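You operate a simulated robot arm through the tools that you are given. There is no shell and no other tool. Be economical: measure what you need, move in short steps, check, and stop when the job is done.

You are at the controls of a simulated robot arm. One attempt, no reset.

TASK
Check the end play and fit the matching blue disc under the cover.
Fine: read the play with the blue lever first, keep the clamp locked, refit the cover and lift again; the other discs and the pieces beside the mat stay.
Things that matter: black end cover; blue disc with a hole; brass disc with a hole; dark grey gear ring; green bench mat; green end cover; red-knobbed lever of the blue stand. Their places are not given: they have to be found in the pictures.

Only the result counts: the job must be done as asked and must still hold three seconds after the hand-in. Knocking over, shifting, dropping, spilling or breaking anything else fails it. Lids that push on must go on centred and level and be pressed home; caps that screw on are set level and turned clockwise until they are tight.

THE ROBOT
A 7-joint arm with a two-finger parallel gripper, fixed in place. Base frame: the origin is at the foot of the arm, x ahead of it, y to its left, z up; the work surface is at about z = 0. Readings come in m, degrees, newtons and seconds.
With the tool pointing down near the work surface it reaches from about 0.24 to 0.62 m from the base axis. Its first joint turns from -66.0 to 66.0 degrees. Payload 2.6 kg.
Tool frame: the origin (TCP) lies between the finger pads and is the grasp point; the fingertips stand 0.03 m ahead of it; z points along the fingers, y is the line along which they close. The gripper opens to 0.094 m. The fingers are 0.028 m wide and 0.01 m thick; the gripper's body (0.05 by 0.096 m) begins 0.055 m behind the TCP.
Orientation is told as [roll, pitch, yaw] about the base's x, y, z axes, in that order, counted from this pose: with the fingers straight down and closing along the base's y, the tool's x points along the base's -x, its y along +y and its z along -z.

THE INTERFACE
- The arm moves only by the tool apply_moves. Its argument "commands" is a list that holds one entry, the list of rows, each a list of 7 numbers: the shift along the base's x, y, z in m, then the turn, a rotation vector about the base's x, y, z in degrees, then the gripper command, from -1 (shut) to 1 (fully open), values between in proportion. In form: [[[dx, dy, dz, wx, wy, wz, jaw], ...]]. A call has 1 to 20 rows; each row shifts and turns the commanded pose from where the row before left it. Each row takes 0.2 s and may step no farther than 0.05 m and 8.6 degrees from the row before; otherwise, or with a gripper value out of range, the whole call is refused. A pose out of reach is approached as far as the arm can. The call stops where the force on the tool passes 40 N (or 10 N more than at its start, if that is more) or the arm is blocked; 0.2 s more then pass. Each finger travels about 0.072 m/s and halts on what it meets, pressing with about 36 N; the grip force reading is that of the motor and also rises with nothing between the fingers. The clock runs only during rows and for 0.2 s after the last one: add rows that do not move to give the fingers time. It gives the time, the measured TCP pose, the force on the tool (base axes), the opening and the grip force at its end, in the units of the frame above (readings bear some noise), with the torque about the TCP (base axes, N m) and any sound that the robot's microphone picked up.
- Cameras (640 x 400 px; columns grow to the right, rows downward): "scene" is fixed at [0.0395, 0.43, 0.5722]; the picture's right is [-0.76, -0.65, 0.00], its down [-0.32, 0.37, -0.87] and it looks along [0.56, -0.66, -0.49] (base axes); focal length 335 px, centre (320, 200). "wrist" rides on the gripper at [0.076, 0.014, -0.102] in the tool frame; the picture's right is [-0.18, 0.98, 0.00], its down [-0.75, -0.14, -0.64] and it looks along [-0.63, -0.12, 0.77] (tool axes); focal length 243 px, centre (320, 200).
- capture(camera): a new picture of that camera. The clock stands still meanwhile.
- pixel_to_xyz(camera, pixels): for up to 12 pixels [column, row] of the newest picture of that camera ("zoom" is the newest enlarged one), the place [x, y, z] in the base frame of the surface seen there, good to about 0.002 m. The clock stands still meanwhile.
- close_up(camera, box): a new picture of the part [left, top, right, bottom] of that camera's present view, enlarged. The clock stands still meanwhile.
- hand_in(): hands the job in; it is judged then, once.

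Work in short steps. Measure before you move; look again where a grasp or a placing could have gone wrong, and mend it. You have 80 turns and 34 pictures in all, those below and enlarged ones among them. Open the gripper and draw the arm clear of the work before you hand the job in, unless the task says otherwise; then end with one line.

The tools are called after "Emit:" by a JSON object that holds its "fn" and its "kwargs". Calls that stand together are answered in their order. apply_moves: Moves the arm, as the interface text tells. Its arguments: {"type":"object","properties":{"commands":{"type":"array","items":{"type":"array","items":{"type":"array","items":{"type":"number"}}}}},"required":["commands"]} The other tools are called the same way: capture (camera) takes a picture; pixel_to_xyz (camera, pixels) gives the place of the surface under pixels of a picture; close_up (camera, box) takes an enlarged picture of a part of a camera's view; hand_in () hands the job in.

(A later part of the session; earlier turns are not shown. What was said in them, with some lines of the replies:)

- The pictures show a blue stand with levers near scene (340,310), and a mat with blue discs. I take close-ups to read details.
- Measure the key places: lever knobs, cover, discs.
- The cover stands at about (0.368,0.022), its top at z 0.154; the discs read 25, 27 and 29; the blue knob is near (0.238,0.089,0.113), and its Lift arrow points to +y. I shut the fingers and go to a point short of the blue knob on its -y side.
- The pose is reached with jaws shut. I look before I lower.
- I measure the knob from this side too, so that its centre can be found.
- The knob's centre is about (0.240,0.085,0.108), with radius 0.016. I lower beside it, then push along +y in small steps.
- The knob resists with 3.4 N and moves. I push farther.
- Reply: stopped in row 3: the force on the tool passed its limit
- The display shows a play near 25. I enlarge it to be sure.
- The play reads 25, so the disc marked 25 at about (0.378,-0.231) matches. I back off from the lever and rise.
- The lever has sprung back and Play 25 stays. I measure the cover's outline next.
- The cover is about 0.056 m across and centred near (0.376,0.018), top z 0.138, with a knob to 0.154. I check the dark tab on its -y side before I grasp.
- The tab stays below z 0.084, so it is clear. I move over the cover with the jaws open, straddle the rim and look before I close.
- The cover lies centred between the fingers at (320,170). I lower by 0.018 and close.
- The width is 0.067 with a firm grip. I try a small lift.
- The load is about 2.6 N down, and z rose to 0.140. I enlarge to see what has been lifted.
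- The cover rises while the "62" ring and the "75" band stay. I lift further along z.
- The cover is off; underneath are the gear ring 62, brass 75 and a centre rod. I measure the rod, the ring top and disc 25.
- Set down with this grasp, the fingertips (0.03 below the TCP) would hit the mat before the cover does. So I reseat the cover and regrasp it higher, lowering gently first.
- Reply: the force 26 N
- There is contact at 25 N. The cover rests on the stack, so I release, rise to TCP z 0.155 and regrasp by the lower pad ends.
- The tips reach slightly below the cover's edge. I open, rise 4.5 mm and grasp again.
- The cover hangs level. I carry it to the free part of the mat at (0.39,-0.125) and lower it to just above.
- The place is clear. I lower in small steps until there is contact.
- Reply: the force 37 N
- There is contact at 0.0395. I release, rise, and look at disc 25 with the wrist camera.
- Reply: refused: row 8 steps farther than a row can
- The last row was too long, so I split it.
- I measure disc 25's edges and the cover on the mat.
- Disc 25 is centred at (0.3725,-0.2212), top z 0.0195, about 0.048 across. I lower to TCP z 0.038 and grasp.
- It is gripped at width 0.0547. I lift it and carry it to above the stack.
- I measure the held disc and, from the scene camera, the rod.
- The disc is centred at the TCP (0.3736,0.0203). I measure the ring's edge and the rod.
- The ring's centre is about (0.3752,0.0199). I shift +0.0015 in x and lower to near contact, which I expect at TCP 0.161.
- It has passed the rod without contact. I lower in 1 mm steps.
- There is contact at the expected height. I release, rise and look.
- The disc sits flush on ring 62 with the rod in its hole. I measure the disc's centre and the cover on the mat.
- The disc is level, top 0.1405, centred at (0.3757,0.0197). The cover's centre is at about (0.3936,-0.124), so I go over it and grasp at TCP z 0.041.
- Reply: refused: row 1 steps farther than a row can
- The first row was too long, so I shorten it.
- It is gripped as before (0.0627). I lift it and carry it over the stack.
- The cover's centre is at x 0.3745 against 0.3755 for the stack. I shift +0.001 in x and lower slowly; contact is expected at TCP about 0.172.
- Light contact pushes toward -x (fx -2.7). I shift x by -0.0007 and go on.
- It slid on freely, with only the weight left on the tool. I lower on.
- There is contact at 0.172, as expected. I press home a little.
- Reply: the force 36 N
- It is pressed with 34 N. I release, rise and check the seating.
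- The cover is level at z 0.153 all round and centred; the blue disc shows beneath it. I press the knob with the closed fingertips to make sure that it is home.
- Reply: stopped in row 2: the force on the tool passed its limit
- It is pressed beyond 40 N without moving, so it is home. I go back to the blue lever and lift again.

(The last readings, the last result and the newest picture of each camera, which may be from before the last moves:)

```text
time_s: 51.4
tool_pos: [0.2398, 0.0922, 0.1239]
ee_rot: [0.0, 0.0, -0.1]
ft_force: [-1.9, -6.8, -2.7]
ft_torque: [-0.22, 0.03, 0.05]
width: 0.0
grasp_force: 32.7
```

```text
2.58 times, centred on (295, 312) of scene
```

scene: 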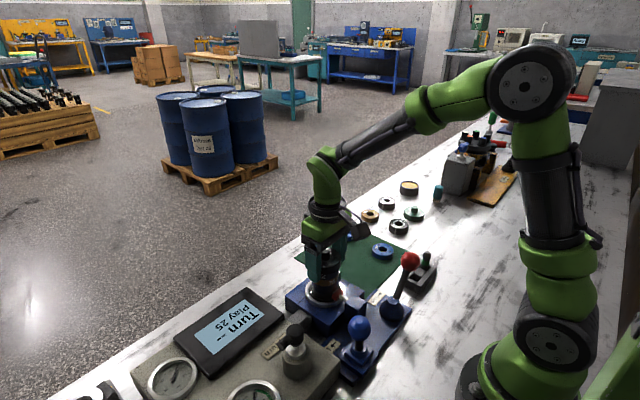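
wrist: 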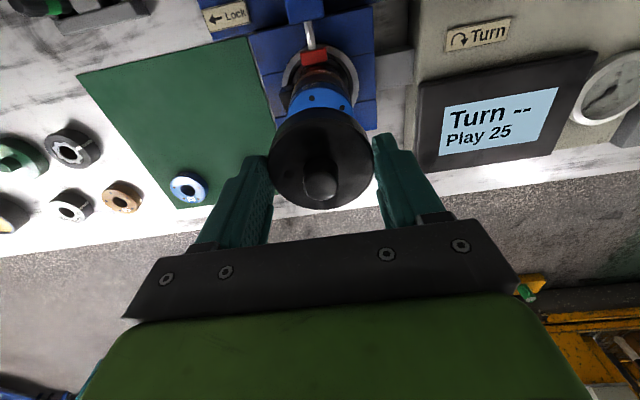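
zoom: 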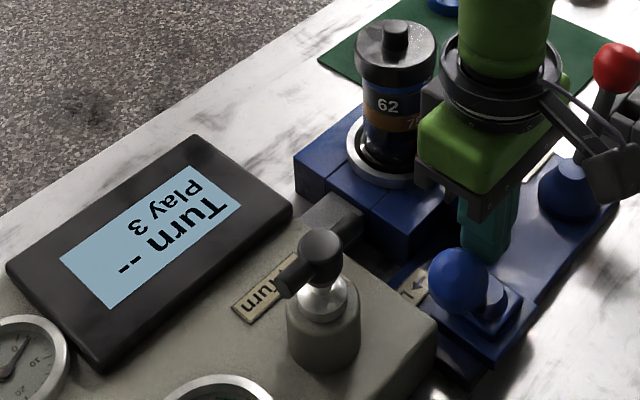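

The display now reads Play 3. I push the lever a little farther to be sure that it is fully lifted, and read again.

Emit:
{"fn": "apply_moves", "kwargs": {"commands": [[[0, 0.003, 0, 0, 0, 0, -1], [0, 0.002, 0, 0, 0, 0, -1], [0, 0.002, 0, 0, 0, 0, -1], [0, 0, 0, 0, 0, 0, -1], [0, 0, 0, 0, 0, 0, -1]]]}}

Emit:
{"fn": "close_up", "kwargs": {"camera": "scene", "box": [190, 235, 400, 390]}}

```text
time_s: 52.0
tool_pos: [0.2402, 0.0919, 0.1225]
ee_rot: [-0.4, 0.1, -0.4]
ft_force: [-0.9, -8.0, 1.5]
ft_torque: [-0.21, 0.02, -0.01]
width: 0.0002
grasp_force: 32.6
stopped in row 3: the force on the tool passed its limit (the readings are from after the stop); the commanded pose is now the measured one
```

```text
2.58 times, centred on (295, 312) of scene
```

zoom: 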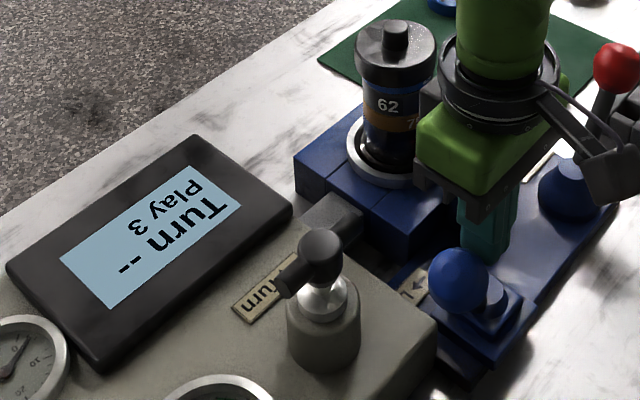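

The lever is at its stop and the play is down from 25 to a steady 3. I back off, rise and draw clear.

Emit:
{"fn": "apply_moves", "kwargs": {"commands": [[[0, -0.015, 0, 0, 0, 0, -1], [0, -0.02, 0, 0, 0, 0, -1], [0, -0.015, 0, 0, 0, 0, -1], [0, 0, 0.045, 0, 0, 0, -1], [0, 0, 0.045, 0, 0, 0, -1], [0, 0, 0.045, 0, 0, 0, -1], [0, 0, 0.04, 0, 0, 0, 0], [0.02, -0.03, 0.02, 0, 0, 0, 1], [0.02, -0.04, 0, 0, 0, 0, 1], [0, -0.04, 0, 0, 0, 0, 1], [0, -0.04, 0, 0, 0, 0, 1], [0, 0, 0, 0, 0, 0, 1]]]}}

Emit:
{"fn": "capture", "kwargs": {"camera": "scene"}}

Emit:
{"fn": "close_up", "kwargs": {"camera": "scene", "box": [270, 180, 450, 390]}}

```text
time_s: 54.6
tool_pos: [0.2815, -0.105, 0.3168]
ee_rot: [-0.4, 0.1, -0.3]
ft_force: [-0.3, 0.5, 0.5]
ft_torque: [0.01, -0.02, 0.0]
width: 0.0942
grasp_force: 0.1
```

```text
4 pictures are left
```

scene: 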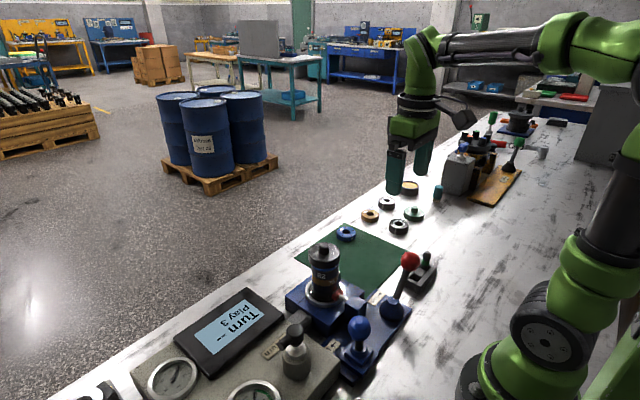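

```text
1.90 times, centred on (360, 285) of scene
```

zoom: 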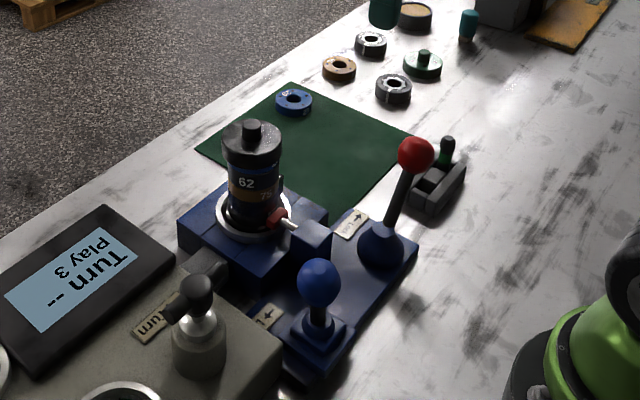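

The cover is on and level, the clamp lever still stands at Lock, the other discs are in place and the arm is clear. I hand the job in.

Emit:
{"fn": "hand_in", "kwargs": {}}

```text
The job is handed in.
```

The end play first read 25, so I fitted the blue disc marked 25 under the refitted black cover; lifting again reads 3, not zero, with the clamp still locked and the other pieces unmoved.
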